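You operate a simulated robot arm through the tools that you are given. There is no shell and no other tool. Be economical: measure what you need, move in short steps, check, and stop when the job is done.

You are at the controls of a simulated robot arm. One attempt, no reset.

## Task
Put one of the green net ends from the top of the blue bench on the grey side of the bench board. Put the green small net from the top of the green table on the top of the steel bench and the purple small net on the clear framed panel. Take the orange coil from the middle shelf of the black rack and leave it on the top of the green table. Press the jog button three times. Take the small green spool and put it on the top of the right length mat. Take the red weight and put it on the back of the coiler table. Take the small orange coil of rope and put it on the low shelf of the buoy table. Fetch the blue spool from the top of the blue bench and set it on the low shelf of the coiler table. Put the red rolled strap from the top of the blue bench on the top of the brown cabinet and the yellow rolled strap on the light table. The order is free. Set down upright: small net, small green spool, red weight, spool.

It is judged by the outcome, as a careful person would: the job done as asked, and still so three seconds after it is handed in. It fails if anything else is knocked over, pushed out of place, dropped, spilled or broken.

## Robot
A 7-joint arm with a two-finger parallel gripper on a trunk, on a base that drives. Base frame: it is fixed to the floor where the robot stands at the start and does not move with it; the origin is under the middle of the robot, x ahead of it, y to its left, z up. Lengths are in mm, angles in rad, forces in N, time in s.
Its first joint turns from -2.897 to 2.897 rad. Places, roughly: back of the coiler table [1500, 3100, 800]; framed panel (27x21x1 cm) [-6000, 10500, 800]; green net end (4x4x2 cm) [600, -300, 900]; grey side of the bench board (15x27 cm) [420, -600, 880]; jog button [2900, 7600, 700]; light table (31x23 cm) [1220, 1040, 860]; low shelf of the buoy table [1000, 2200, 200]; low shelf of the coiler table [1300, 3000, 200]; orange coil (14x14x3 cm) [-10100, 10200, 500]; red weight [2500, 6000, 500]; rolled strap [1000, 500, 1000]; small green spool (6x6x11 cm) [3000, 6800, 900]; small net [-6250, 10250, 750]; small orange coil of rope (14x14x3 cm) [2600, 5700, 500]; spool [1000, 750, 1000]; top of the brown cabinet [200, -2100, 900]; top of the green table [-6800, 10500, 800]; top of the right length mat (20x20 cm) [1100, 2860, 840]; top of the steel bench [-2600, 10700, 900]. Payload 3.43 kg.
The tool frame sits at the grasp point between the pads (the TCP): z along the fingers, y along the line on which they close. The tips reach 30 mm beyond it. The gripper opens to 94 mm. The fingers are 28 mm wide and 10 mm thick; the gripper's body (50 by 96 mm) begins 55 mm behind the TCP.
Orientation is told as [roll, pitch, yaw] about the base's x, y, z axes, in that order, counted from this pose: with the fingers straight down and closing along the base's y, the tool's x points along the base's -x, its y along +y and its z along -z.

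## Interface
- The arm moves only by the tool apply_moves. Its argument "moves" is a list of rows, each an object of numbers (a shift or turn left out is 0, a gripper value left out holds the last): "dx", "dy", "dz": the shift along the base's x, y, z in mm; "ax", "ay", "az": the turn, a rotation vector about the base's x, y, z in rad; "claw": the opening, from 0 (shut) to 1 (fully open). In form: [{"dx": .., "dy": .., "dz": .., "ax": .., "ay": .., "az": .., "claw": ..}, ...]. A call has 1 to 10 rows; each row is the pose to reach, as a shift and turn from the pose commanded when the call began. Rows are played at 5 a second. More than 50 mm and 0.15 rad between two rows, or a gripper value outside its range, and nothing of the call is played. Where a pose cannot be reached the arm comes as near as it can. A force on the tool above 40 N (or 10 N above the force at the start of the call, whichever is more), or a blocked arm, ends the call early, and 0.2 s more pass. The fingers move at their own pace (about 45 mm/s each) and stop on an object; they squeeze with about 29 N. The grip force told is the motor's: it shows also when the fingers shut on nothing. Time passes only in rows, and 0.2 s behind the last, so rows that repeat a pose let the fingers close. The reply holds the time, the measured pose of the TCP, the force on the tool along the base axes, the opening and the grip force, in the units named above and with some noise, with the torque about the TCP (base axes, N m) and any sound that the robot's microphone picked up, and new pictures: "show" is both (left out), scene, wrist or none.
- Cameras (640 x 400 px; columns grow to the right, rows downward): "scene" is now at [509.1, 142.5, 1137.1]; the picture's right is [-0.60, -0.80, -0.00], its down [-0.51, 0.38, -0.77] and it looks along [0.62, -0.46, -0.63] (base axes); focal length 214 px, centre (320, 200). "wrist" rides on the gripper at [76, 14, -103] in the tool frame; the picture's right is [-0.18, 0.98, 0.00], its down [-0.75, -0.14, -0.64] and it looks along [-0.63, -0.12, 0.77] (tool axes); focal length 243 px, centre (320, 200). There is no depth. A picture from a camera that has moved, and an enlarged one, comes with that camera's place and axes in the base frame and with its lens.
- raise_lower(by): slides the trunk up (or, below 0, down) by that many mm; the arm and the scene camera ride with it, the base frame stays. It gives what a move gives, with no picture.
- drive_base(legs): drives the robot by 1 to 6 legs, each [ahead, left, turn to the left] in mm, mm and rad, along the robot's own axes; the way and the turn of a leg run together, so that a leg with both is an arc; at most 1500 mm and 3.142 rad a leg. The arm and the cameras ride along, it lands a little off, and it stops where it bumps. It gives what a move gives, and a new picture of the scene camera.
- head_to(pan, tilt): turns the head with the scene camera to pan (to the left, within 1.798 rad either way) and tilt (down, from -0.506 to 1.204), counted from straight ahead of the robot. It gives what a move gives, and a new picture of the scene camera.
- close_up(camera, box): a new picture of the part [left, top, right, bottom] of that camera's present view, enlarged. The clock stands still meanwhile.
- finish_job(): hands the job in; it is judged then, once.

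Go step by step. Nothing tells you exact positions but the pictures and the camera data: compare them with the known pose of the tool, close in by small moves and look again before you grip or let go. The budget is 535 turns and 360 pictures, counting those below and the enlarged ones. Unless the task says otherwise, let go and move clear before handing in.

The tools are called after "Call:" as a command line: name --argument value ..., lists and objects as JSON in quotes. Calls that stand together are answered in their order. apply_moves: Moves the arm, as the interface text tells. Its arguments: {"type":"object","properties":{"moves":{"type":"array","items":{"type":"object","properties":{"dx":{"type":"number"},"dy":{"type":"number"},"dz":{"type":"number"},"ax":{"type":"number"},"ay":{"type":"number"},"az":{"type":"number"},"claw":{"type":"number"}}}},"show":{"type":"string","enum":["both","scene","wrist","none"]}},"required":["moves"]} The other tools are called the same way: raise_lower (by) slides the trunk up or down; drive_base (legs) drives the base; head_to (pan, tilt) turns the head that bears the scene camera; close_up (camera, box) takes an enlarged picture of a part of a camera's view; finish_job () hands the job in.

At the start:

```text
clock: 0.0
eef_pos: [652.8, 168.1, 1019.9]
orientation: [-0.598, 0.098, -0.039]
contact_force: [26.9, 0.8, 80.0]
torque: [1.59, -0.35, -0.58]
width: 67.8
grip_force: 0.0
trunk travel left (down, up): [-200.0, 410.0]
robot x, y, heading: [-1.7, 2.7, 0.0]
head pan, tilt: [-0.641, 0.688]
```

scene: 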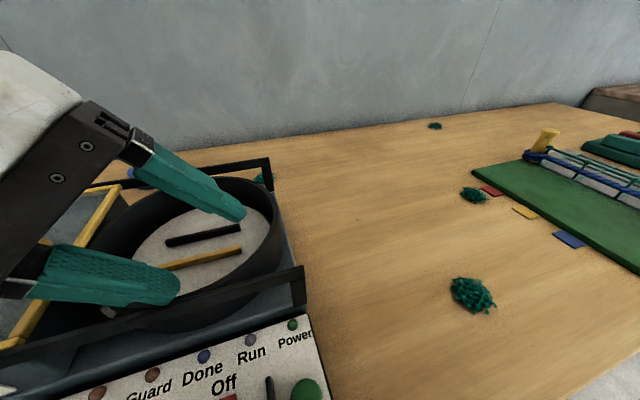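
wrist: 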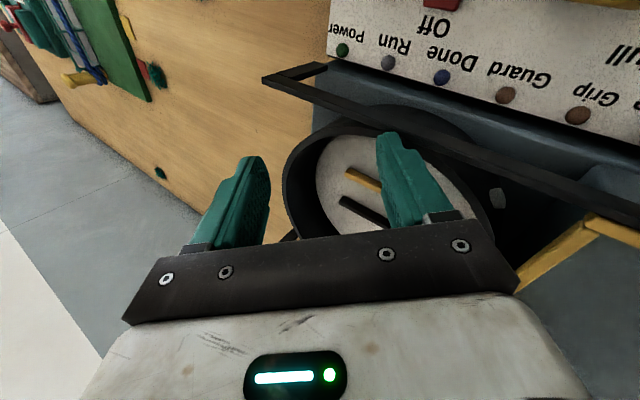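

I see the gripper hovering over a drum-like machine on the wooden bench, with green net ends scattered around and a green board on the right; the force reading suggests the tool may be touching something. I'll look around before moving.

Call:
head_to --pan 0.3 --tilt 0.6

Call:
head_to --pan -0.2 --tilt 0.9

Call:
head_to --pan -1.3 --tilt 0.7

Call:
head_to --pan 1.2 --tilt 0.5

```text
clock: 1.2
eef_pos: [652.7, 166.5, 1021.4]
orientation: [-0.609, 0.093, -0.041]
contact_force: [11.6, -6.3, 60.4]
torque: [0.98, 0.15, -0.19]
width: 71.2
grip_force: 0.1
trunk travel left (down, up): [-200.0, 410.0]
robot x, y, heading: [1.9, -2.5, -0.003]
head pan, tilt: [0.3, 0.6]
camera scene: at [525.2, 219.4, 1144.8], right [0.29, -0.96, 0.0], down [-0.54, -0.17, -0.83], along [0.79, 0.24, -0.56], focal length 214 px, centre (320, 200)
```

scene: 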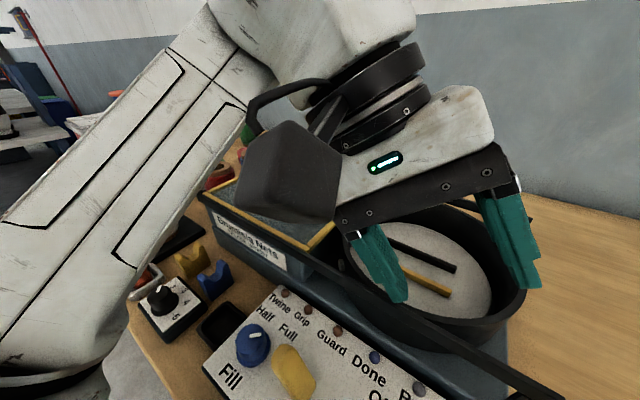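

```text
clock: 2.2
eef_pos: [653.0, 166.4, 1022.0]
orientation: [-0.608, 0.096, -0.042]
contact_force: [11.4, -5.2, 61.5]
torque: [0.96, 0.18, -0.18]
width: 71.1
grip_force: 0.1
trunk travel left (down, up): [-200.0, 410.0]
robot x, y, heading: [2.3, -0.4, -0.003]
head pan, tilt: [-0.201, 0.901]
camera scene: at [514.7, 178.4, 1120.0], right [-0.2, -0.98, 0.0], down [-0.77, 0.16, -0.62], along [0.61, -0.12, -0.78], focal length 214 px, centre (320, 200)
```

scene: 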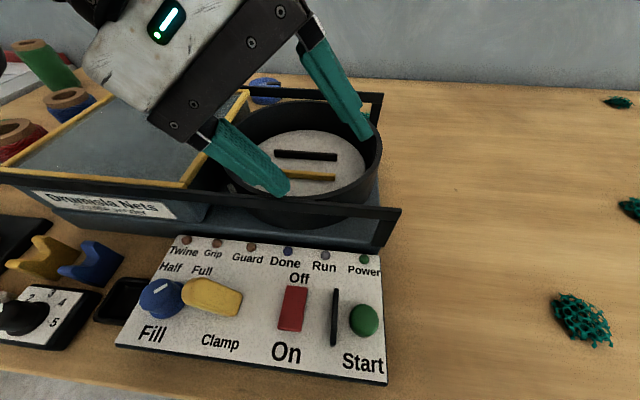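

```text
clock: 3.5
eef_pos: [651.8, 166.4, 1021.5]
orientation: [-0.607, 0.093, -0.043]
contact_force: [10.0, -7.2, 61.1]
torque: [0.96, 0.21, -0.1]
width: 71.1
grip_force: 0.1
trunk travel left (down, up): [-200.0, 410.0]
robot x, y, heading: [6.5, -1.3, 0.002]
head pan, tilt: [-1.3, 0.7]
camera scene: at [463.3, 111.6, 1136.1], right [-0.96, -0.27, 0.0], down [-0.17, 0.62, -0.76], along [0.21, -0.74, -0.64], focal length 214 px, centre (320, 200)
```

scene: 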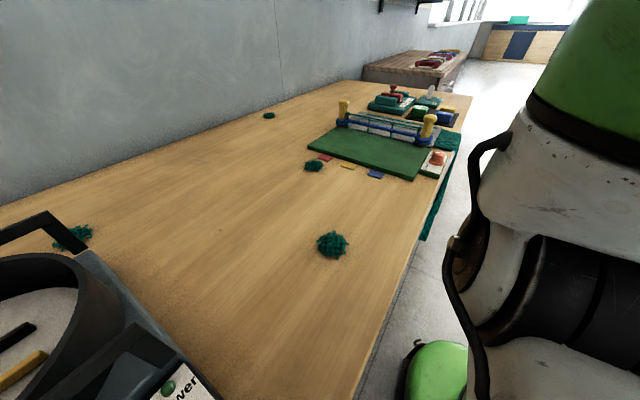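

```text
clock: 5.8
eef_pos: [653.2, 167.5, 1022.0]
orientation: [-0.608, 0.094, -0.042]
contact_force: [9.2, -3.5, 61.7]
torque: [1.08, 0.28, -0.1]
width: 71.5
grip_force: 0.0
trunk travel left (down, up): [-200.0, 410.0]
robot x, y, heading: [-2.4, -3.3, -0.002]
head pan, tilt: [1.201, 0.499]
camera scene: at [473.5, 278.3, 1153.9], right [0.93, -0.36, 0.0], down [-0.17, -0.45, -0.88], along [0.32, 0.82, -0.48], focal length 214 px, centre (320, 200)
```

scene: 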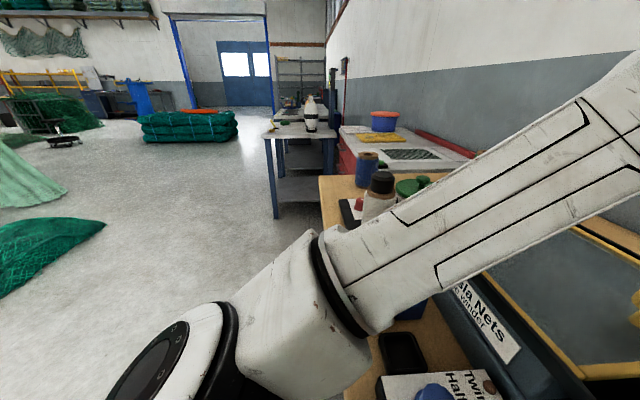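

The gripper is resting on the drum rim of the net winder (about 60 N upward). I'll lift it straight up out of the machine.

Call:
apply_moves --moves '[{"dz": 20}, {"dz": 50}, {"dz": 90}, {"dz": 130}, {"dz": 130}]' --show "both"

```text
clock: 6.6
eef_pos: [655.2, 184.9, 1050.6]
orientation: [-0.8, 0.131, -0.057]
contact_force: [0.3, -0.4, -0.1]
torque: [-0.02, 0.01, -0.01]
width: 94.2
grip_force: 0.0
trunk travel left (down, up): [-200.0, 410.0]
robot x, y, heading: [1.3, -0.1, 0.001]
head pan, tilt: [1.201, 0.499]
stopped in row 3: the arm was blocked; the commanded pose is now the measured one
camera scene: at [474.2, 279.4, 1152.9], right [0.93, -0.36, 0.0], down [-0.17, -0.45, -0.88], along [0.32, 0.82, -0.48], focal length 214 px, centre (320, 200)
camera wrist: at [592.2, 271.4, 1122.1], right [0.13, 0.68, -0.72], down [0.84, 0.31, 0.45], along [0.53, -0.66, -0.53], focal length 243 px, centre (320, 200)
```

scene: 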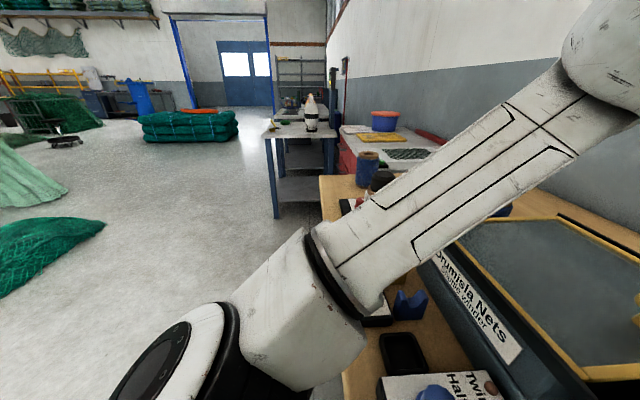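
wrist: 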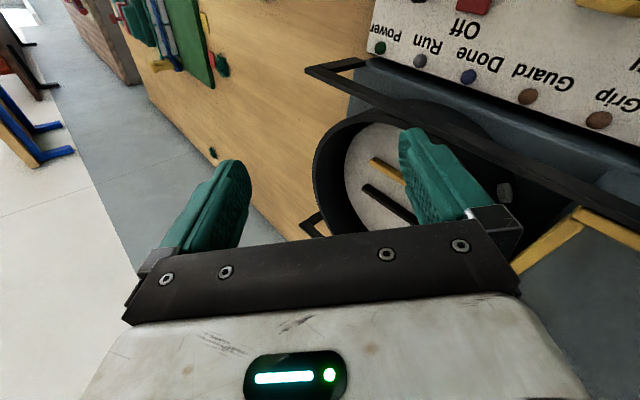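

The tool is free now. I'll keep lifting while turning the fingers toward straight down.

Call:
apply_moves --moves '[{"dz": 30}, {"dz": 60, "ax": 0.14}, {"dz": 90, "ax": 0.28}, {"dz": 100, "ax": 0.42}, {"dz": 100, "ax": 0.56}, {"dz": 100, "ax": 0.7}, {"dz": 100, "ax": 0.8}, {"dz": 100, "ax": 0.8}]' --show "none"

Call:
head_to --pan 0.5 --tilt 0.6

```text
clock: 7.2
eef_pos: [658.2, 200.1, 1048.9]
orientation: [-0.912, 0.167, -0.085]
contact_force: [0.1, 0.6, -1.0]
torque: [0.0, 0.01, 0.0]
width: 94.1
grip_force: 0.1
trunk travel left (down, up): [-200.0, 410.0]
robot x, y, heading: [-0.2, 1.7, -0.001]
head pan, tilt: [1.201, 0.499]
stopped in row 3: the arm was blocked; the commanded pose is now the measured one
```

```text
clock: 8.3
eef_pos: [658.4, 200.1, 1048.4]
orientation: [-0.911, 0.167, -0.083]
contact_force: [-1.1, -0.7, 0.3]
torque: [-0.01, 0.0, 0.01]
width: 93.9
grip_force: 0.3
trunk travel left (down, up): [-200.0, 410.0]
robot x, y, heading: [-1.0, 4.2, 0.001]
head pan, tilt: [0.499, 0.6]
camera scene: at [518.8, 237.0, 1144.1], right [0.48, -0.88, 0.0], down [-0.5, -0.27, -0.83], along [0.72, 0.4, -0.56], focal length 214 px, centre (320, 200)
```

scene: 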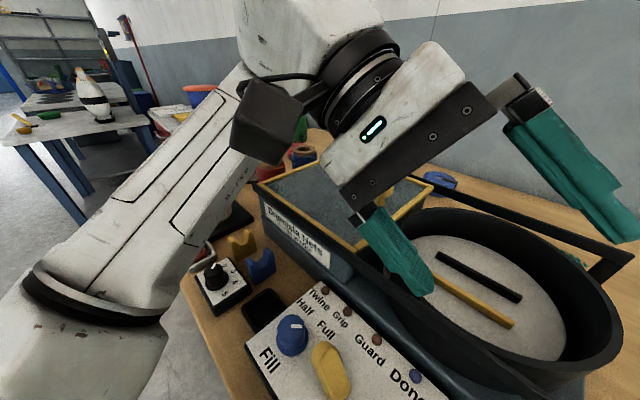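

The arm is blocked without tool force, perhaps a joint limit or a link touching something. I'll raise everything with the trunk instead.

Call:
raise_lower --by 150

Call:
apply_moves --moves '[{"dx": -20}, {"dx": -40}, {"dx": -40}]' --show "scene"

```text
clock: 10.0
eef_pos: [658.3, 200.4, 1198.5]
orientation: [-0.911, 0.168, -0.084]
contact_force: [0.1, -0.6, 0.1]
torque: [-0.01, -0.01, 0.0]
width: 94.1
grip_force: 0.1
trunk travel left (down, up): [-350.0, 260.0]
robot x, y, heading: [1.8, -2.6, 0.0]
head pan, tilt: [0.499, 0.6]
```

```text
clock: 10.8
eef_pos: [617.1, 200.2, 1198.1]
orientation: [-0.908, 0.166, -0.084]
contact_force: [-0.3, -0.7, 0.0]
torque: [-0.01, 0.03, 0.0]
width: 94.0
grip_force: 0.1
trunk travel left (down, up): [-350.0, 260.0]
robot x, y, heading: [-3.0, -0.4, -0.0]
head pan, tilt: [0.499, 0.6]
camera scene: at [518.9, 237.0, 1294.1], right [0.48, -0.88, 0.0], down [-0.5, -0.27, -0.82], along [0.72, 0.4, -0.57], focal length 214 px, centre (320, 200)
```

scene: 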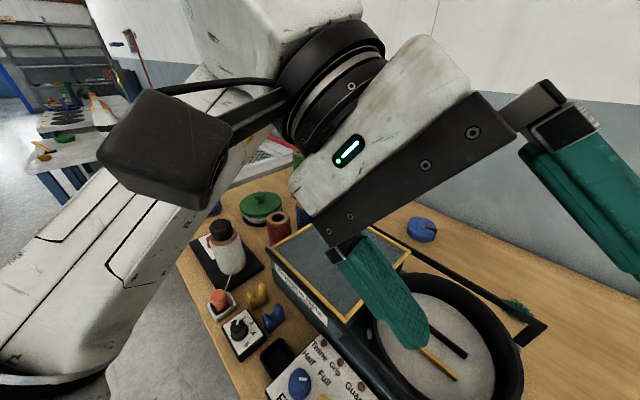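

Free to move up here. Now turning the fingers straight down.

Call:
apply_moves --moves '[{"ax": 0.1}, {"ax": 0.2}, {"ax": 0.3}, {"ax": 0.4}, {"ax": 0.5}, {"ax": 0.6}, {"ax": 0.7}, {"ax": 0.8}, {"ax": 0.9}, {"ax": 0.9}]' --show "scene"

```text
clock: 11.8
eef_pos: [620.6, 201.9, 1161.5]
orientation: [-0.721, 0.191, -0.059]
contact_force: [0.7, 0.0, 0.8]
torque: [-0.01, -0.01, -0.02]
width: 94.0
grip_force: 0.0
trunk travel left (down, up): [-350.0, 260.0]
robot x, y, heading: [-0.0, 1.6, 0.001]
head pan, tilt: [0.499, 0.6]
stopped in row 4: the arm was blocked; the commanded pose is now the measured one
camera scene: at [518.9, 237.0, 1294.0], right [0.48, -0.88, 0.0], down [-0.5, -0.27, -0.82], along [0.72, 0.4, -0.57], focal length 214 px, centre (320, 200)
```

scene: 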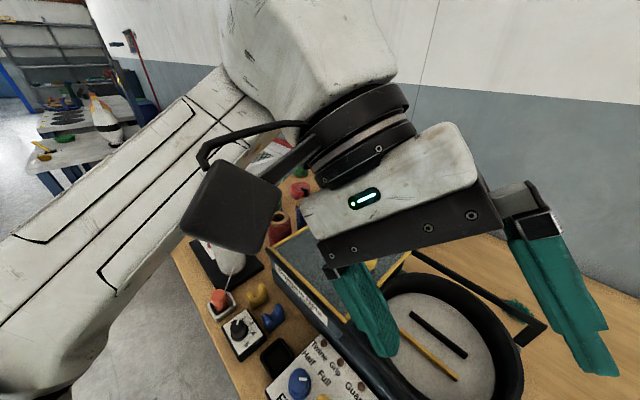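

It seems to be a joint limit at this height relative to the shoulder. I'll raise the trunk more so that the arm can work lower relative to it.

Call:
raise_lower --by 150

Call:
apply_moves --moves '[{"dz": -30, "ax": 0.1}, {"dz": -60, "ax": 0.2}, {"dz": -90, "ax": 0.3}, {"dz": -110, "ax": 0.4}, {"dz": -120, "ax": 0.5}, {"dz": -120, "ax": 0.6}, {"dz": -120, "ax": 0.7}, {"dz": -120, "ax": 0.7}]' --show "scene"

```text
clock: 13.5
eef_pos: [620.1, 202.1, 1312.3]
orientation: [-0.722, 0.193, -0.06]
contact_force: [0.7, 0.2, -1.0]
torque: [-0.03, -0.01, 0.03]
width: 94.0
grip_force: 0.1
trunk travel left (down, up): [-500.0, 110.0]
robot x, y, heading: [1.4, 2.5, 0.001]
head pan, tilt: [0.499, 0.6]
```

```text
clock: 15.3
eef_pos: [617.4, 202.6, 1183.8]
orientation: [-0.043, 0.19, 0.088]
contact_force: [-1.1, 0.1, -0.5]
torque: [-0.02, 0.02, -0.01]
width: 94.4
grip_force: 0.1
trunk travel left (down, up): [-500.0, 110.0]
robot x, y, heading: [2.5, 1.3, 0.001]
head pan, tilt: [0.499, 0.6]
camera scene: at [518.9, 237.0, 1444.1], right [0.48, -0.88, 0.0], down [-0.5, -0.27, -0.82], along [0.72, 0.4, -0.57], focal length 214 px, centre (320, 200)
```

scene: 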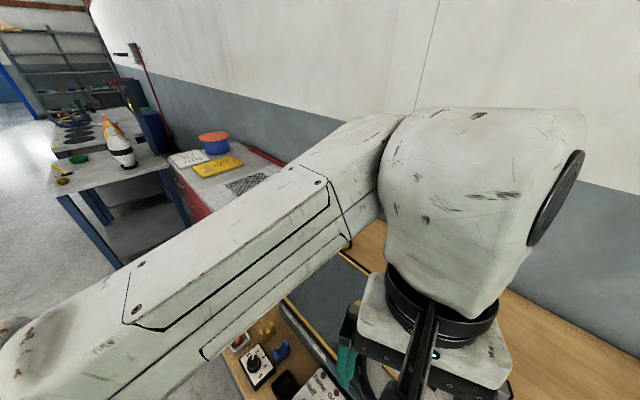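

The fingers are nearly down now. I'll level them, swing toward the right over the open bench, then survey.

Call:
apply_moves --moves '[{"ax": 0.04, "ay": -0.1, "az": -0.05, "dy": -40}, {"ax": 0.04, "ay": -0.19, "az": -0.09, "dy": -80}, {"ax": 0.04, "ay": -0.19, "az": -0.09, "dy": -130}, {"ax": 0.04, "ay": -0.19, "az": -0.09, "dy": -180}, {"ax": 0.04, "ay": -0.19, "az": -0.09, "dy": -230}, {"ax": 0.04, "ay": -0.19, "az": -0.09, "dy": -280}, {"ax": 0.04, "ay": -0.19, "az": -0.09, "dy": -330}, {"ax": 0.04, "ay": -0.19, "az": -0.09, "dy": -380}, {"ax": 0.04, "ay": -0.19, "az": -0.09, "dy": -400}]' --show "both"

Call:
head_to --pan -0.7 --tilt 0.8

```text
clock: 17.3
eef_pos: [619.7, -199.6, 1191.3]
orientation: [0.026, -0.008, -0.008]
contact_force: [-0.8, -0.5, -0.2]
torque: [0.03, 0.01, 0.01]
width: 94.0
grip_force: 0.0
trunk travel left (down, up): [-500.0, 110.0]
robot x, y, heading: [-0.9, -1.9, -0.001]
head pan, tilt: [0.499, 0.6]
camera scene: at [518.9, 236.9, 1444.1], right [0.48, -0.88, 0.0], down [-0.5, -0.27, -0.82], along [0.72, 0.4, -0.57], focal length 214 px, centre (320, 200)
camera wrist: at [543.9, -187.5, 1294.3], right [0.19, 0.98, 0.03], down [0.75, -0.16, 0.64], along [0.64, -0.1, -0.77], focal length 243 px, centre (320, 200)
```

scene: 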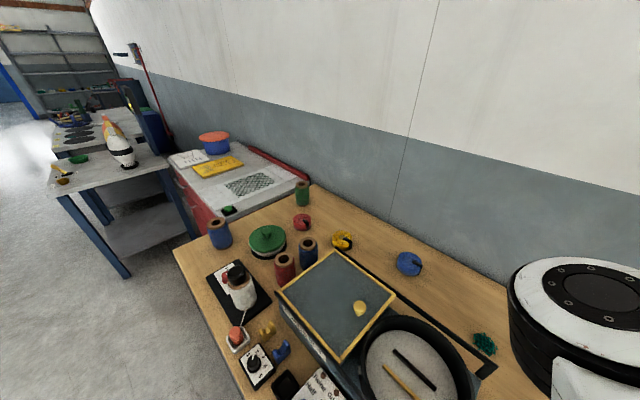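
wrist: 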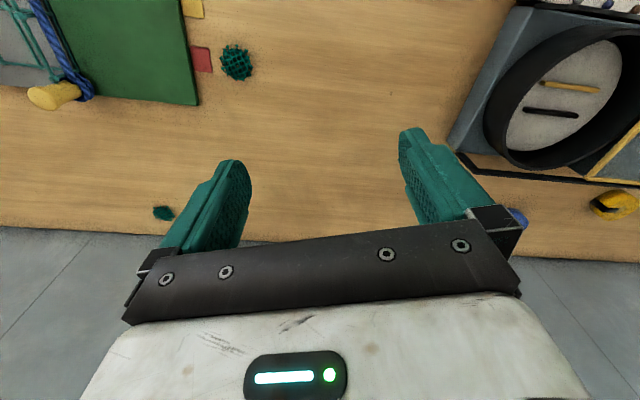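

```text
clock: 18.7
eef_pos: [620.0, -199.7, 1190.6]
orientation: [0.026, -0.006, -0.009]
contact_force: [0.2, -0.4, -0.1]
torque: [-0.04, 0.02, 0.02]
width: 93.8
grip_force: 0.0
trunk travel left (down, up): [-500.0, 110.0]
robot x, y, heading: [0.8, -0.9, 0.001]
head pan, tilt: [-0.7, 0.799]
camera scene: at [503.2, 142.6, 1427.2], right [-0.64, -0.77, 0.0], down [-0.55, 0.46, -0.7], along [0.53, -0.45, -0.72], focal length 214 px, centre (320, 200)
```

scene: 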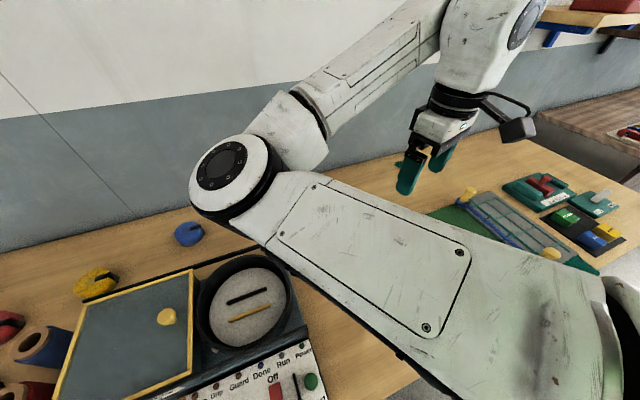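

The wrist view shows a net end at about [597, -309] on the bench and the bench board's green half further right. I'll move over the net end and go lower.

Call:
apply_moves --moves '[{"dx": -10, "dy": -50, "dz": -30, "ax": -0.026}, {"dx": -20, "dy": -100, "dz": -65, "ax": -0.026}, {"dx": -23, "dy": -110, "dz": -110, "ax": -0.026}, {"dx": -23, "dy": -110, "dz": -155, "ax": -0.026}, {"dx": -23, "dy": -110, "dz": -190, "ax": -0.026}, {"dx": -23, "dy": -110, "dz": -190, "ax": -0.026}]' --show "both"

Call:
head_to --pan -1.2 --tilt 0.8

```text
refused: row 1 steps farther than a row can; nothing moved
```

```text
clock: 19.6
eef_pos: [620.2, -198.6, 1190.9]
orientation: [0.026, -0.005, -0.008]
contact_force: [0.4, -0.2, 0.1]
torque: [-0.01, -0.02, -0.01]
width: 94.2
grip_force: 0.0
trunk travel left (down, up): [-500.0, 110.0]
robot x, y, heading: [2.9, -0.9, -0.001]
head pan, tilt: [-1.201, 0.799]
camera scene: at [470.7, 119.3, 1427.2], right [-0.93, -0.36, 0.0], down [-0.26, 0.67, -0.7], along [0.25, -0.65, -0.72], focal length 214 px, centre (320, 200)
```

scene: 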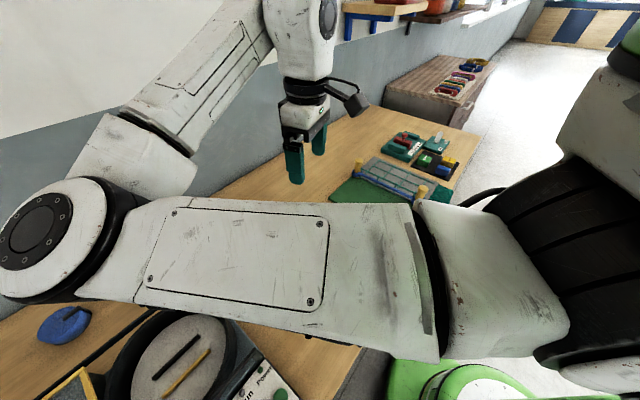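

The step was too long; I'll retry with shorter rows.

Call:
apply_moves --moves '[{"dx": -6, "dy": -28, "dz": -35, "ax": -0.026}, {"dx": -12, "dy": -56, "dz": -70, "ax": -0.026}, {"dx": -18, "dy": -84, "dz": -105, "ax": -0.026}, {"dx": -23, "dy": -110, "dz": -140, "ax": -0.026}, {"dx": -23, "dy": -110, "dz": -185, "ax": -0.026}, {"dx": -23, "dy": -110, "dz": -185, "ax": -0.026}]' --show "both"

```text
clock: 21.1
eef_pos: [596.5, -307.0, 1006.9]
orientation: [-0.001, -0.007, -0.008]
contact_force: [-0.2, 1.0, -0.4]
torque: [-0.03, 0.02, 0.04]
width: 93.9
grip_force: 0.1
trunk travel left (down, up): [-500.0, 110.0]
robot x, y, heading: [0.4, 0.6, 0.001]
head pan, tilt: [-1.201, 0.799]
camera scene: at [470.6, 119.2, 1427.2], right [-0.93, -0.36, 0.0], down [-0.26, 0.67, -0.7], along [0.25, -0.65, -0.72], focal length 214 px, centre (320, 200)
camera wrist: at [521.2, -293.4, 1110.3], right [0.19, 0.98, 0.0], down [0.75, -0.15, 0.65], along [0.63, -0.12, -0.76], focal length 243 px, centre (320, 200)
```

scene: 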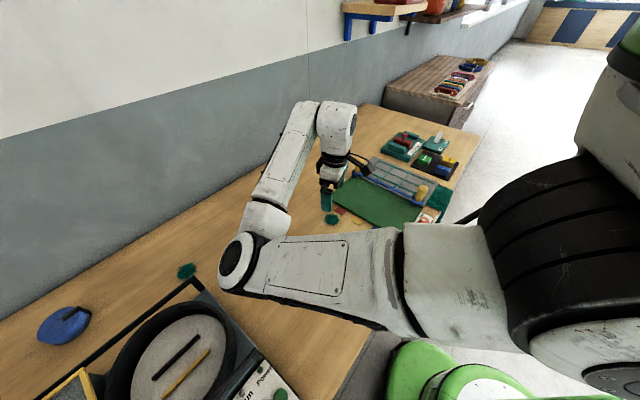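
wrist: 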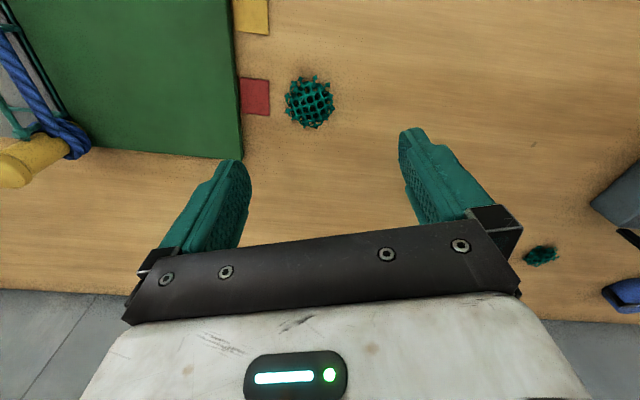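

The net end is at about [591, -316]. I'll adjust and go down slowly, partly closing the gripper.

Call:
apply_moves --moves '[{"dx": -6, "dy": -9, "dz": -30, "claw": 0.75}, {"dx": -6, "dy": -9, "dz": -60}, {"dx": -6, "dy": -9, "dz": -60}]' --show "both"

```text
clock: 21.9
eef_pos: [592.0, -315.7, 948.4]
orientation: [0.0, -0.007, -0.01]
contact_force: [-0.9, 0.2, -0.6]
torque: [0.01, 0.0, -0.02]
width: 70.3
grip_force: 0.1
trunk travel left (down, up): [-500.0, 110.0]
robot x, y, heading: [1.0, -0.3, 0.003]
head pan, tilt: [-1.201, 0.799]
camera scene: at [470.6, 119.2, 1427.2], right [-0.93, -0.36, 0.0], down [-0.26, 0.67, -0.7], along [0.25, -0.65, -0.72], focal length 214 px, centre (320, 200)
camera wrist: at [515.9, -301.3, 1050.7], right [0.19, 0.98, 0.0], down [0.75, -0.15, 0.65], along [0.63, -0.12, -0.76], focal length 243 px, centre (320, 200)
```

scene: 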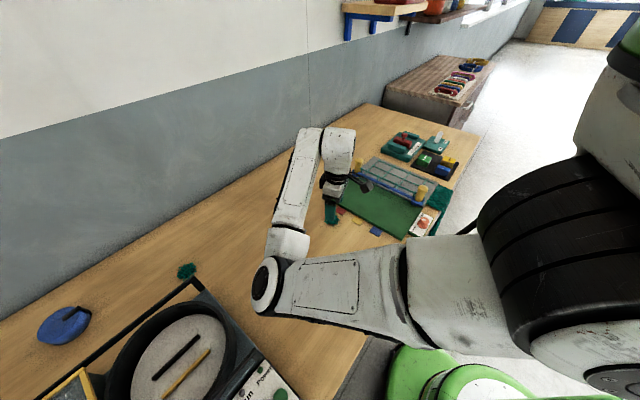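
wrist: 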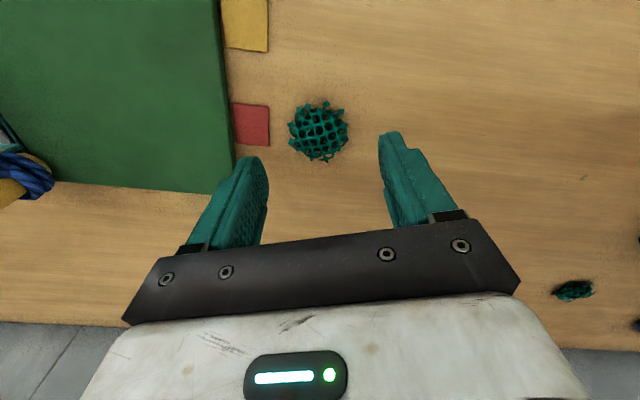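

Alignment is good. Descending slowly until contact or just above the bench.

Call:
apply_moves --moves '[{"dz": -20}, {"dz": -32}, {"dz": -32}]' --show "wrist"

```text
clock: 22.6
eef_pos: [590.7, -317.2, 914.2]
orientation: [-0.001, -0.008, -0.009]
contact_force: [1.1, 0.4, 0.4]
torque: [-0.01, -0.01, 0.0]
width: 70.5
grip_force: 0.1
trunk travel left (down, up): [-500.0, 110.0]
robot x, y, heading: [3.1, 0.7, 0.003]
head pan, tilt: [-1.201, 0.799]
camera wrist: at [514.9, -302.3, 1017.1], right [0.19, 0.98, 0.0], down [0.75, -0.15, 0.65], along [0.63, -0.12, -0.76], focal length 243 px, centre (320, 200)
```

wrist: 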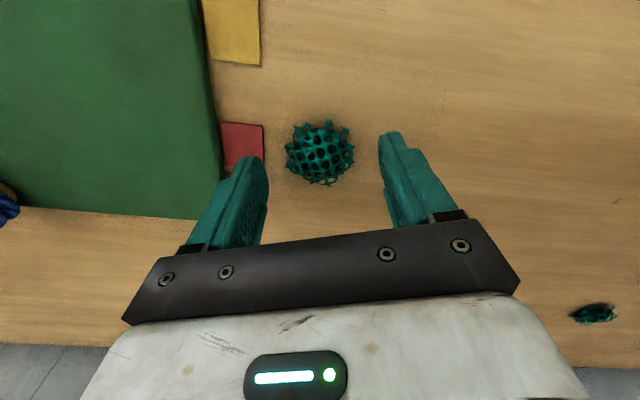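

Triangulation suggests the net is at z≈855, x≈597. Adjust by a few mm and continue down in small steps.

Call:
apply_moves --moves '[{"dx": 5, "dz": -10}, {"dx": 5, "dz": -20}, {"dx": 5, "dz": -20}]' --show "wrist"

```text
clock: 23.4
eef_pos: [596.9, -317.1, 894.4]
orientation: [-0.001, -0.007, -0.009]
contact_force: [0.4, 0.9, 0.7]
torque: [-0.02, 0.0, -0.01]
width: 70.4
grip_force: 0.1
trunk travel left (down, up): [-500.0, 110.0]
robot x, y, heading: [-2.5, -0.3, -0.001]
head pan, tilt: [-1.201, 0.799]
camera wrist: at [520.2, -302.2, 997.5], right [0.19, 0.98, 0.0], down [0.75, -0.15, 0.65], along [0.63, -0.12, -0.76], focal length 243 px, centre (320, 200)
```

wrist: 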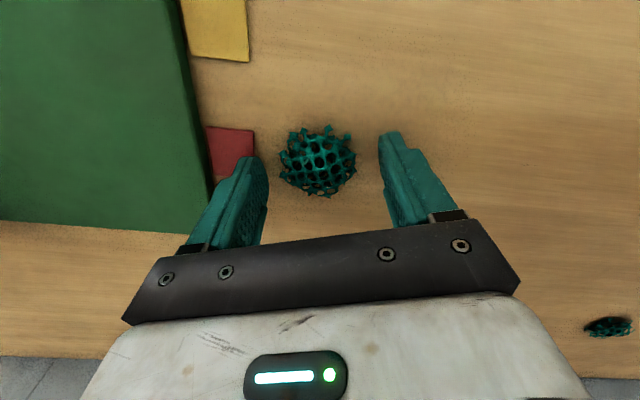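

Close now; going down a bit more until the tips are just above the bench, then close.

Call:
apply_moves --moves '[{"dz": -3}, {"dz": -6}, {"dz": -9}]' --show "wrist"

```text
clock: 24.1
eef_pos: [595.4, -317.6, 892.7]
orientation: [-0.011, -0.011, -0.01]
contact_force: [-2.5, 4.6, 17.9]
torque: [-0.57, 0.31, -0.21]
width: 68.4
grip_force: 0.0
trunk travel left (down, up): [-500.0, 110.0]
robot x, y, heading: [-1.3, 0.5, 0.003]
head pan, tilt: [-1.201, 0.799]
stopped in row 3: the force on the tool passed its limit at 45 N (the readings are from after the stop); the commanded pose is now the measured one
camera wrist: at [519.8, -301.8, 995.1], right [0.19, 0.98, -0.01], down [0.75, -0.14, 0.65], along [0.64, -0.13, -0.76], focal length 243 px, centre (320, 200)
```

wrist: 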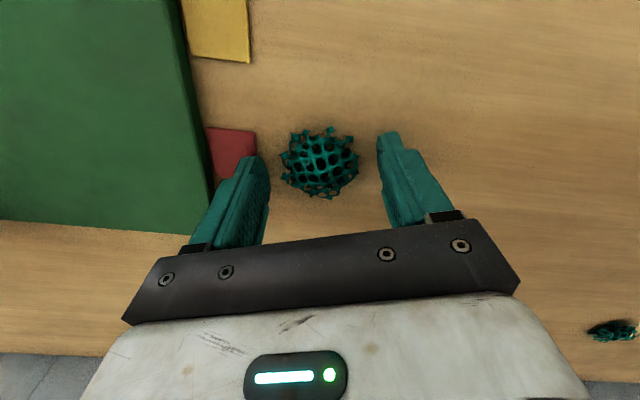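

Contact with the bench at TCP z≈892, so the bench top is about 861. Raise 2 mm and close.

Call:
apply_moves --moves '[{"dz": 3, "ax": 0.01}, {"dz": 3, "ax": 0.01, "claw": 0.3}, {"dz": 3, "ax": 0.01, "claw": 0.0}, {"dz": 3, "ax": 0.01, "claw": 0.0}, {"dz": 3, "ax": 0.01, "claw": 0.0}]' --show "wrist"

```text
clock: 25.3
eef_pos: [596.4, -316.9, 894.0]
orientation: [0.001, -0.009, -0.007]
contact_force: [-0.2, -0.3, 0.0]
torque: [-0.01, 0.02, 0.01]
width: 29.5
grip_force: 29.1
trunk travel left (down, up): [-500.0, 110.0]
robot x, y, heading: [0.5, 1.6, -0.003]
head pan, tilt: [-1.201, 0.799]
camera wrist: at [520.2, -303.4, 996.3], right [0.19, 0.98, 0.0], down [0.75, -0.15, 0.65], along [0.64, -0.12, -0.76], focal length 243 px, centre (320, 200)
```

wrist: 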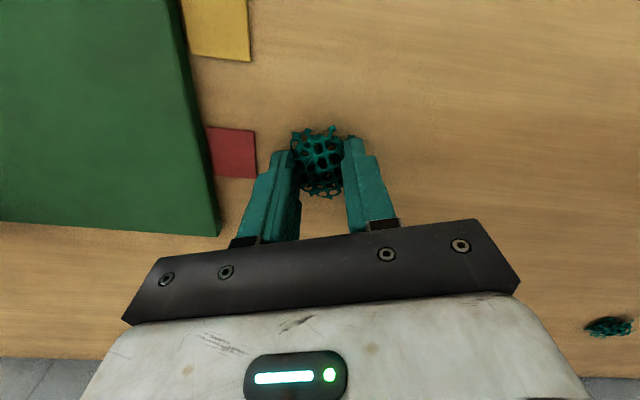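

The net end is gripped (29.5 mm). Lift it and look toward the board.

Call:
apply_moves --moves '[{"dz": 20}, {"dz": 60}, {"dz": 100}, {"dz": 140}, {"dz": 170, "dy": -30, "dx": -20}, {"dz": 180, "dy": -75, "dx": -40}, {"dz": 190, "dy": -120, "dx": -60}, {"dz": 190, "dy": -160, "dx": -80}, {"dz": 190, "dy": -200, "dx": -100}, {"dz": 190, "dy": -200, "dx": -100}]' --show "both"

```text
refused: row 6 steps farther than a row can; nothing moved
```

Call:
apply_moves --moves '[{"dz": 20}, {"dz": 60}, {"dz": 100}, {"dz": 140}, {"dz": 170, "dy": -30, "dx": -20}, {"dz": 180, "dy": -70, "dx": -40}, {"dz": 190, "dy": -110, "dx": -60}, {"dz": 190, "dy": -150, "dx": -80}, {"dz": 190, "dy": -190, "dx": -100}, {"dz": 190, "dy": -190, "dx": -100}]' --show "both"

```text
clock: 27.5
eef_pos: [496.2, -509.5, 1084.9]
orientation: [0.002, -0.009, -0.01]
contact_force: [-0.2, 0.0, -0.8]
torque: [-0.01, -0.02, 0.06]
width: 28.1
grip_force: 29.4
trunk travel left (down, up): [-500.0, 110.0]
robot x, y, heading: [-4.6, 1.3, -0.006]
head pan, tilt: [-1.201, 0.799]
camera scene: at [470.4, 119.1, 1427.3], right [-0.93, -0.36, 0.0], down [-0.26, 0.67, -0.7], along [0.25, -0.65, -0.72], focal length 214 px, centre (320, 200)
camera wrist: at [421.4, -493.8, 1188.3], right [0.19, 0.98, 0.0], down [0.75, -0.15, 0.65], along [0.64, -0.12, -0.76], focal length 243 px, centre (320, 200)
```

scene: 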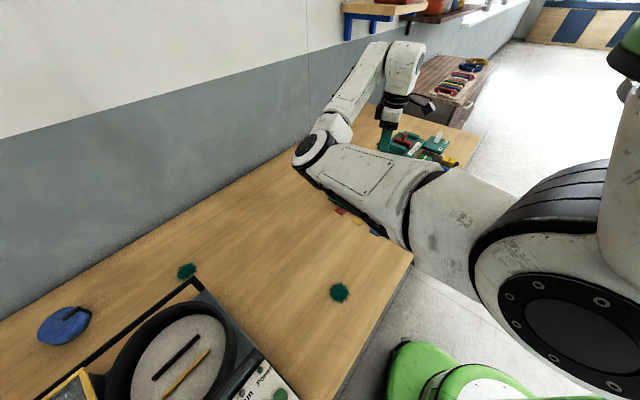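
wrist: 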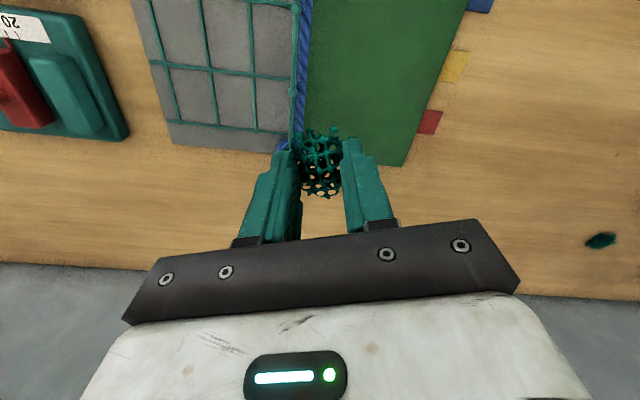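

The grey side (with a teal mesh) is left of the blue rope in the wrist view. Move over its middle.

Call:
apply_moves --moves '[{"dx": -25, "dy": -35}, {"dx": -50, "dy": -70}, {"dx": -75, "dy": -100}, {"dx": -75, "dy": -100}]' --show "both"

```text
clock: 28.5
eef_pos: [422.2, -607.8, 1087.1]
orientation: [0.002, -0.008, -0.008]
contact_force: [-0.5, 0.4, 0.7]
torque: [-0.02, 0.02, 0.01]
width: 28.9
grip_force: 28.5
trunk travel left (down, up): [-500.0, 110.0]
robot x, y, heading: [2.6, -1.6, 0.0]
head pan, tilt: [-1.201, 0.799]
camera scene: at [470.4, 119.1, 1427.3], right [-0.93, -0.36, 0.0], down [-0.26, 0.67, -0.7], along [0.25, -0.65, -0.72], focal length 214 px, centre (320, 200)
camera wrist: at [346.0, -594.3, 1188.9], right [0.19, 0.98, 0.0], down [0.75, -0.15, 0.65], along [0.64, -0.12, -0.76], focal length 243 px, centre (320, 200)
```

scene: 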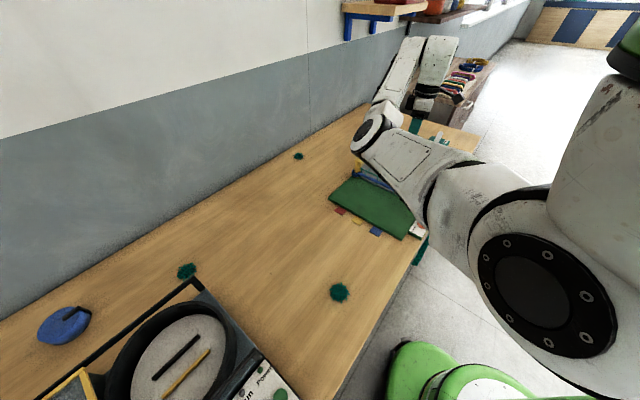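
wrist: 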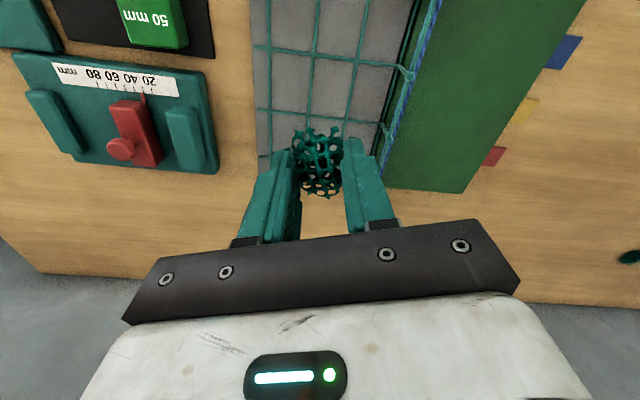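

Held net is over the grey half's middle. Descend in stages.

Call:
apply_moves --moves '[{"dz": -45}, {"dz": -90}, {"dz": -130}, {"dz": -150}, {"dz": -150}]' --show "both"

```text
clock: 29.7
eef_pos: [421.3, -607.7, 933.7]
orientation: [0.0, -0.009, -0.009]
contact_force: [-0.2, 0.1, -0.1]
torque: [-0.03, -0.01, 0.02]
width: 28.4
grip_force: 28.8
trunk travel left (down, up): [-500.0, 110.0]
robot x, y, heading: [2.0, 0.3, -0.002]
head pan, tilt: [-1.201, 0.799]
camera scene: at [470.5, 119.2, 1427.2], right [-0.93, -0.36, 0.0], down [-0.26, 0.67, -0.7], along [0.25, -0.65, -0.72], focal length 214 px, centre (320, 200)
camera wrist: at [344.9, -593.3, 1035.8], right [0.19, 0.98, 0.0], down [0.75, -0.15, 0.65], along [0.64, -0.12, -0.76], focal length 243 px, centre (320, 200)
```

scene: 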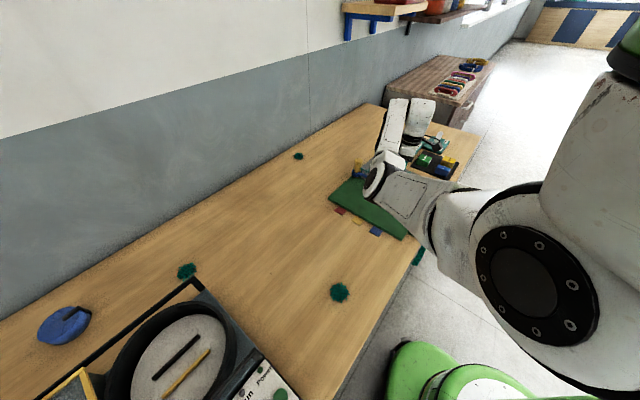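
wrist: 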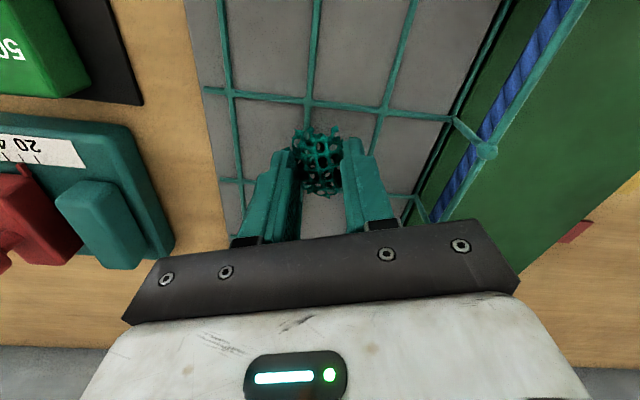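

The fingers are inside one mesh cell of the grey side. Continue down gently until contact.

Call:
apply_moves --moves '[{"dz": -6}, {"dz": -10}, {"dz": -14}, {"dz": -18}, {"dz": -22}, {"dz": -26}, {"dz": -30}, {"dz": -34}]' --show "wrist"

```text
clock: 31.5
eef_pos: [421.4, -608.7, 906.5]
orientation: [-0.006, -0.008, -0.009]
contact_force: [0.3, 5.8, 14.7]
torque: [0.21, -0.07, 0.02]
width: 27.7
grip_force: 29.3
trunk travel left (down, up): [-500.0, 110.0]
robot x, y, heading: [-0.5, -2.6, 0.002]
head pan, tilt: [-1.201, 0.799]
stopped in row 8: the force on the tool passed its limit at 46 N (the readings are from after the stop); the commanded pose is now the measured one
camera wrist: at [345.8, -594.3, 1009.4], right [0.19, 0.98, 0.0], down [0.75, -0.14, 0.65], along [0.64, -0.13, -0.76], focal length 243 px, centre (320, 200)
```

wrist: 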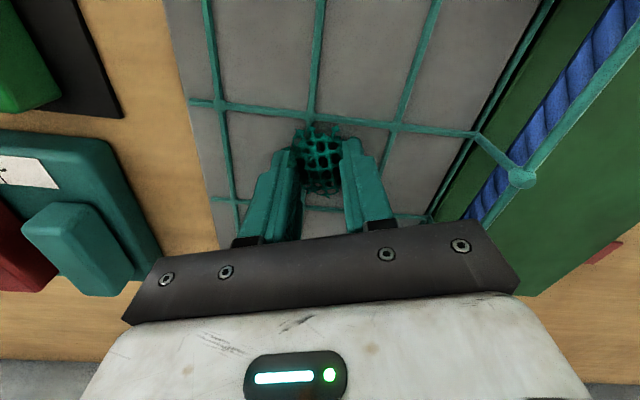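

Contact at the grey surface. Raise 1 mm and open gently, then lift.

Call:
apply_moves --moves '[{"dz": 1, "ax": 0.006}, {"dz": 1, "ax": 0.006, "claw": 0.45}, {"dz": 1, "ax": 0.006, "claw": 0.5}, {"dz": 20, "ax": 0.006, "claw": 0.5}, {"dz": 60, "ax": 0.006, "claw": 0.5}, {"dz": 100, "ax": 0.006, "claw": 0.5}, {"dz": 140, "ax": 0.006}, {"dz": 180, "ax": 0.006}, {"dz": 180, "ax": 0.006}]' --show "wrist"

```text
clock: 33.5
eef_pos: [422.6, -610.0, 1084.8]
orientation: [0.004, -0.007, -0.008]
contact_force: [0.2, 0.9, 0.4]
torque: [-0.03, -0.02, 0.01]
width: 47.1
grip_force: 0.0
trunk travel left (down, up): [-500.0, 110.0]
robot x, y, heading: [3.3, -0.9, -0.005]
head pan, tilt: [-1.201, 0.799]
camera wrist: at [346.7, -595.7, 1187.9], right [0.19, 0.98, 0.0], down [0.75, -0.15, 0.65], along [0.64, -0.12, -0.76], focal length 243 px, centre (320, 200)
```

wrist: 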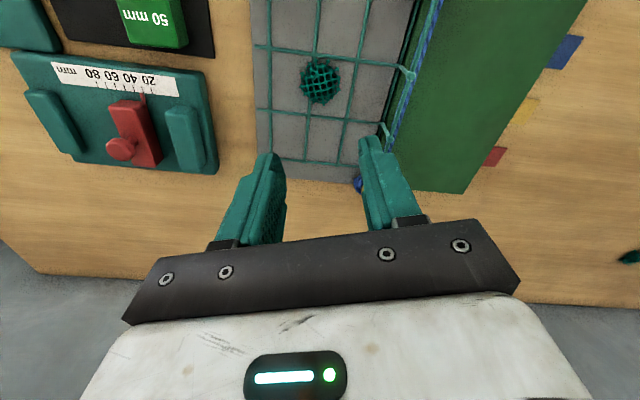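

The net end lies in the middle of the grey side. Next the straps and blue spool: retract the arm in front at a safe height, then drive left.

Call:
apply_moves --moves '[{"dx": 0, "dy": 45, "dz": 15}, {"dx": 10, "dy": 90, "dz": 30}, {"dx": 20, "dy": 135, "dz": 45}, {"dx": 30, "dy": 180, "dz": 55}, {"dx": 40, "dy": 225, "dz": 65}, {"dx": 50, "dy": 270, "dz": 75}, {"dx": 60, "dy": 315, "dz": 85}, {"dx": 70, "dy": 360, "dz": 95}, {"dx": 80, "dy": 405, "dz": 100}, {"dx": 85, "dy": 450, "dz": 100}]' --show "none"

Call:
head_to --pan 1.5 --tilt 0.7

Call:
head_to --pan 0.8 --tilt 0.9

```text
clock: 35.7
eef_pos: [507.6, -159.4, 1183.6]
orientation: [0.005, -0.007, -0.011]
contact_force: [-0.7, -0.2, -0.1]
torque: [0.0, 0.0, 0.02]
width: 47.2
grip_force: 0.1
trunk travel left (down, up): [-500.0, 110.0]
robot x, y, heading: [-1.2, -1.8, 0.0]
head pan, tilt: [-1.201, 0.799]
```

```text
clock: 38.1
eef_pos: [507.5, -158.3, 1183.9]
orientation: [0.003, -0.006, -0.011]
contact_force: [-0.2, -0.7, 0.3]
torque: [0.01, -0.01, 0.0]
width: 47.1
grip_force: 0.1
trunk travel left (down, up): [-500.0, 110.0]
robot x, y, heading: [-0.3, 3.2, -0.004]
head pan, tilt: [1.499, 0.7]
camera scene: at [447.2, 279.9, 1435.4], right [1.0, -0.07, 0.0], down [-0.05, -0.64, -0.76], along [0.05, 0.76, -0.64], focal length 214 px, centre (320, 200)
```

scene: 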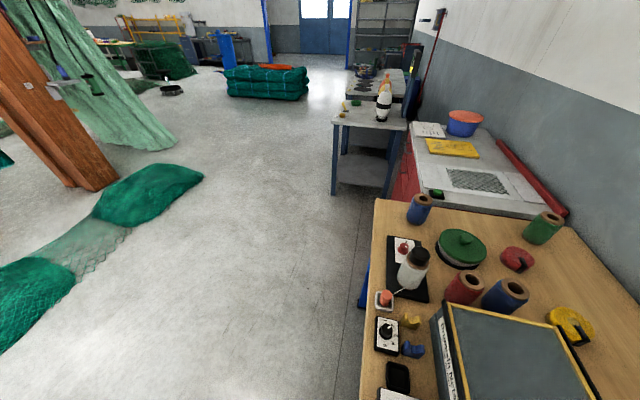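

```text
clock: 39.2
eef_pos: [507.7, -159.3, 1183.1]
orientation: [0.001, -0.007, -0.009]
contact_force: [1.2, -0.8, 0.0]
torque: [-0.02, 0.02, 0.05]
width: 46.8
grip_force: 0.1
trunk travel left (down, up): [-500.0, 110.0]
robot x, y, heading: [5.2, 0.1, 0.0]
head pan, tilt: [0.799, 0.901]
camera scene: at [493.7, 249.4, 1419.3], right [0.72, -0.7, 0.0], down [-0.55, -0.56, -0.62], along [0.43, 0.45, -0.78], focal length 214 px, centre (320, 200)
```

scene: 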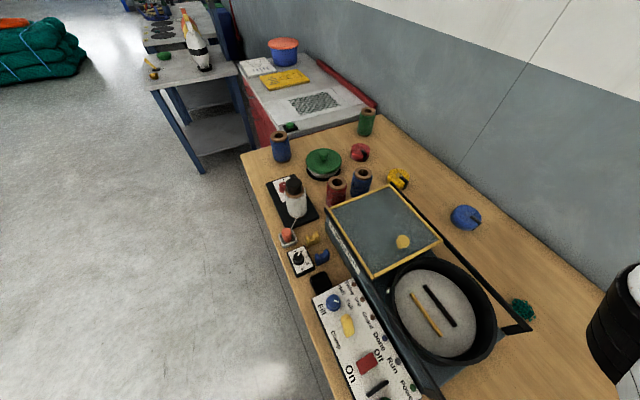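

I see several spools and straps near the bench's left end; two look bluish, so let me zoom in.

Call:
close_up --camera "scene" --box '[250, 90, 430, 220]'

```text
3.08 times, centred on (340, 155) of scene
camera zoom: at [493.7, 249.4, 1419.3], right [0.72, -0.7, 0.0], down [-0.55, -0.56, -0.62], along [0.43, 0.45, -0.78], focal length 660 px, centre (258, 338)
```

zoom: 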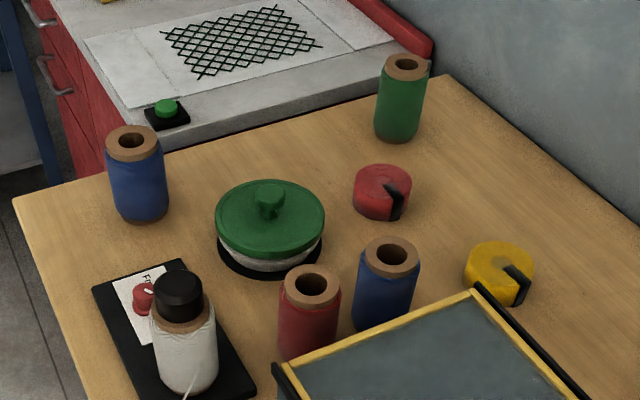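

The bench is turned about -0.3 rad to the base frame: yellow strap ≈[1052,433], red ≈[1072,622], blue spool ≈[832,815]. I'll turn parallel to it and slide left about 1000 mm.

Call:
drive_base --legs '[[0, 0, -0.298], [0, 500, 0]]'

```text
clock: 43.1
eef_pos: [586.3, 179.7, 1185.1]
orientation: [0.003, -0.008, -0.303]
contact_force: [0.5, 0.1, 0.1]
torque: [0.02, 0.03, 0.01]
width: 46.8
grip_force: 0.1
trunk travel left (down, up): [-500.0, 110.0]
robot x, y, heading: [144.0, 478.7, -0.297]
head pan, tilt: [0.799, 0.901]
camera scene: at [692.1, 573.7, 1419.3], right [0.48, -0.88, 0.0], down [-0.69, -0.38, -0.62], along [0.54, 0.3, -0.78], focal length 214 px, centre (320, 200)
```

scene: 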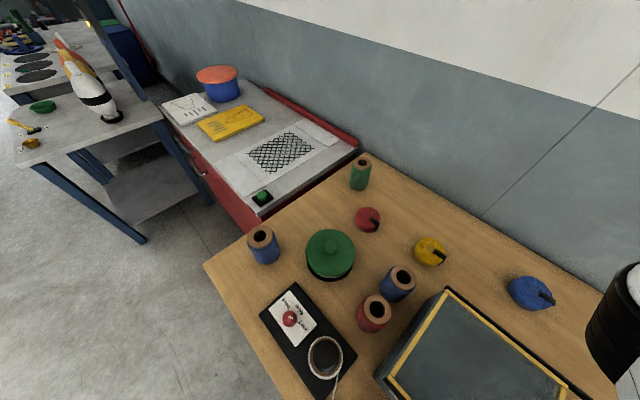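

Continue left 500 mm more.

Call:
drive_base --legs '[[0, 520, 0]]'

Call:
head_to --pan 0.0 --tilt 0.9

```text
clock: 46.1
eef_pos: [734.7, 668.2, 1182.5]
orientation: [0.005, -0.008, -0.307]
contact_force: [-0.5, -0.2, -0.2]
torque: [0.03, 0.01, 0.01]
width: 46.9
grip_force: 0.1
trunk travel left (down, up): [-500.0, 110.0]
robot x, y, heading: [297.6, 974.7, -0.296]
head pan, tilt: [0.799, 0.901]
camera scene: at [841.3, 1062.6, 1419.3], right [0.48, -0.88, 0.0], down [-0.69, -0.38, -0.62], along [0.54, 0.3, -0.78], focal length 214 px, centre (320, 200)
```

scene: 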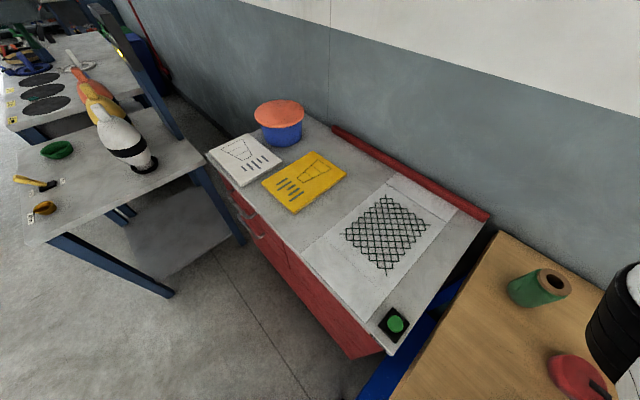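

```text
clock: 47.2
eef_pos: [734.8, 666.9, 1183.9]
orientation: [0.0, -0.007, -0.308]
contact_force: [0.2, -0.2, 0.4]
torque: [0.01, -0.02, 0.01]
width: 47.1
grip_force: 0.1
trunk travel left (down, up): [-500.0, 110.0]
robot x, y, heading: [297.0, 969.9, -0.296]
head pan, tilt: [0.0, 0.901]
camera scene: at [847.4, 1004.3, 1419.3], right [-0.29, -0.96, 0.0], down [-0.75, 0.23, -0.62], along [0.59, -0.18, -0.78], focal length 214 px, centre (320, 200)
```

scene: 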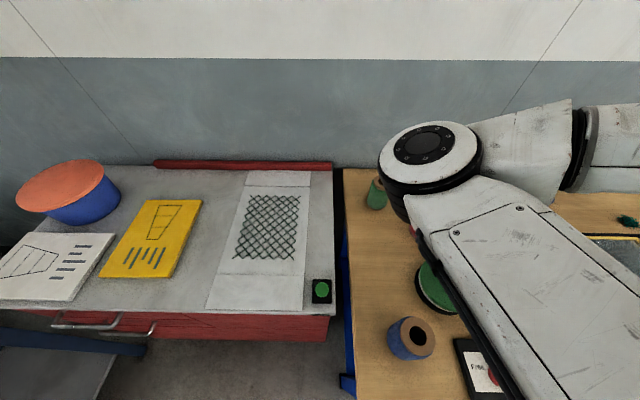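

The light table's centre is about [1220,1045]. Now move the tool over toward the yellow strap.

Call:
apply_moves --moves '[{"dx": 33, "dy": -24, "claw": 1.0}, {"dx": 66, "dy": -48}, {"dx": 99, "dy": -72}, {"dx": 132, "dy": -96}, {"dx": 165, "dy": -120}, {"dx": 198, "dy": -144}, {"dx": 231, "dy": -168, "dz": -20}, {"dx": 262, "dy": -192, "dz": -40}, {"dx": 262, "dy": -192, "dz": -60}]' --show "both"

```text
clock: 49.2
eef_pos: [997.6, 477.1, 1123.2]
orientation: [0.003, -0.008, -0.308]
contact_force: [0.7, -0.3, 0.2]
torque: [-0.02, 0.0, -0.01]
width: 93.5
grip_force: 0.0
trunk travel left (down, up): [-500.0, 110.0]
robot x, y, heading: [296.3, 967.2, -0.295]
head pan, tilt: [0.0, 0.901]
camera scene: at [847.5, 1004.1, 1419.3], right [-0.29, -0.96, 0.0], down [-0.75, 0.23, -0.62], along [0.59, -0.18, -0.78], focal length 214 px, centre (320, 200)
camera wrist: at [928.4, 512.8, 1226.7], right [0.47, 0.88, 0.0], down [0.67, -0.36, 0.65], along [0.57, -0.3, -0.76], focal length 243 px, centre (320, 200)
```

scene: 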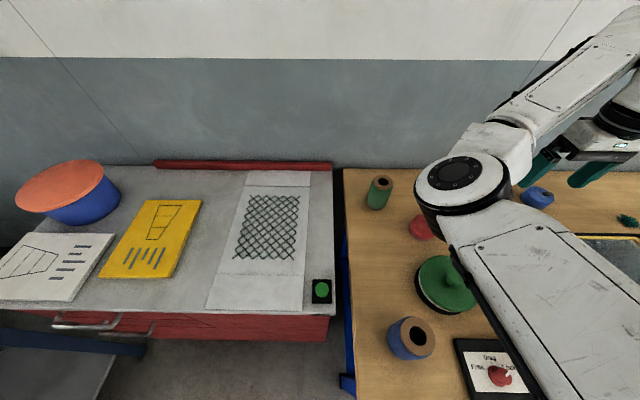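
wrist: 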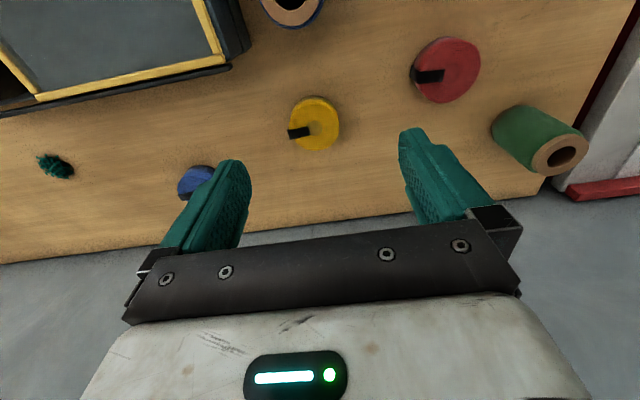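

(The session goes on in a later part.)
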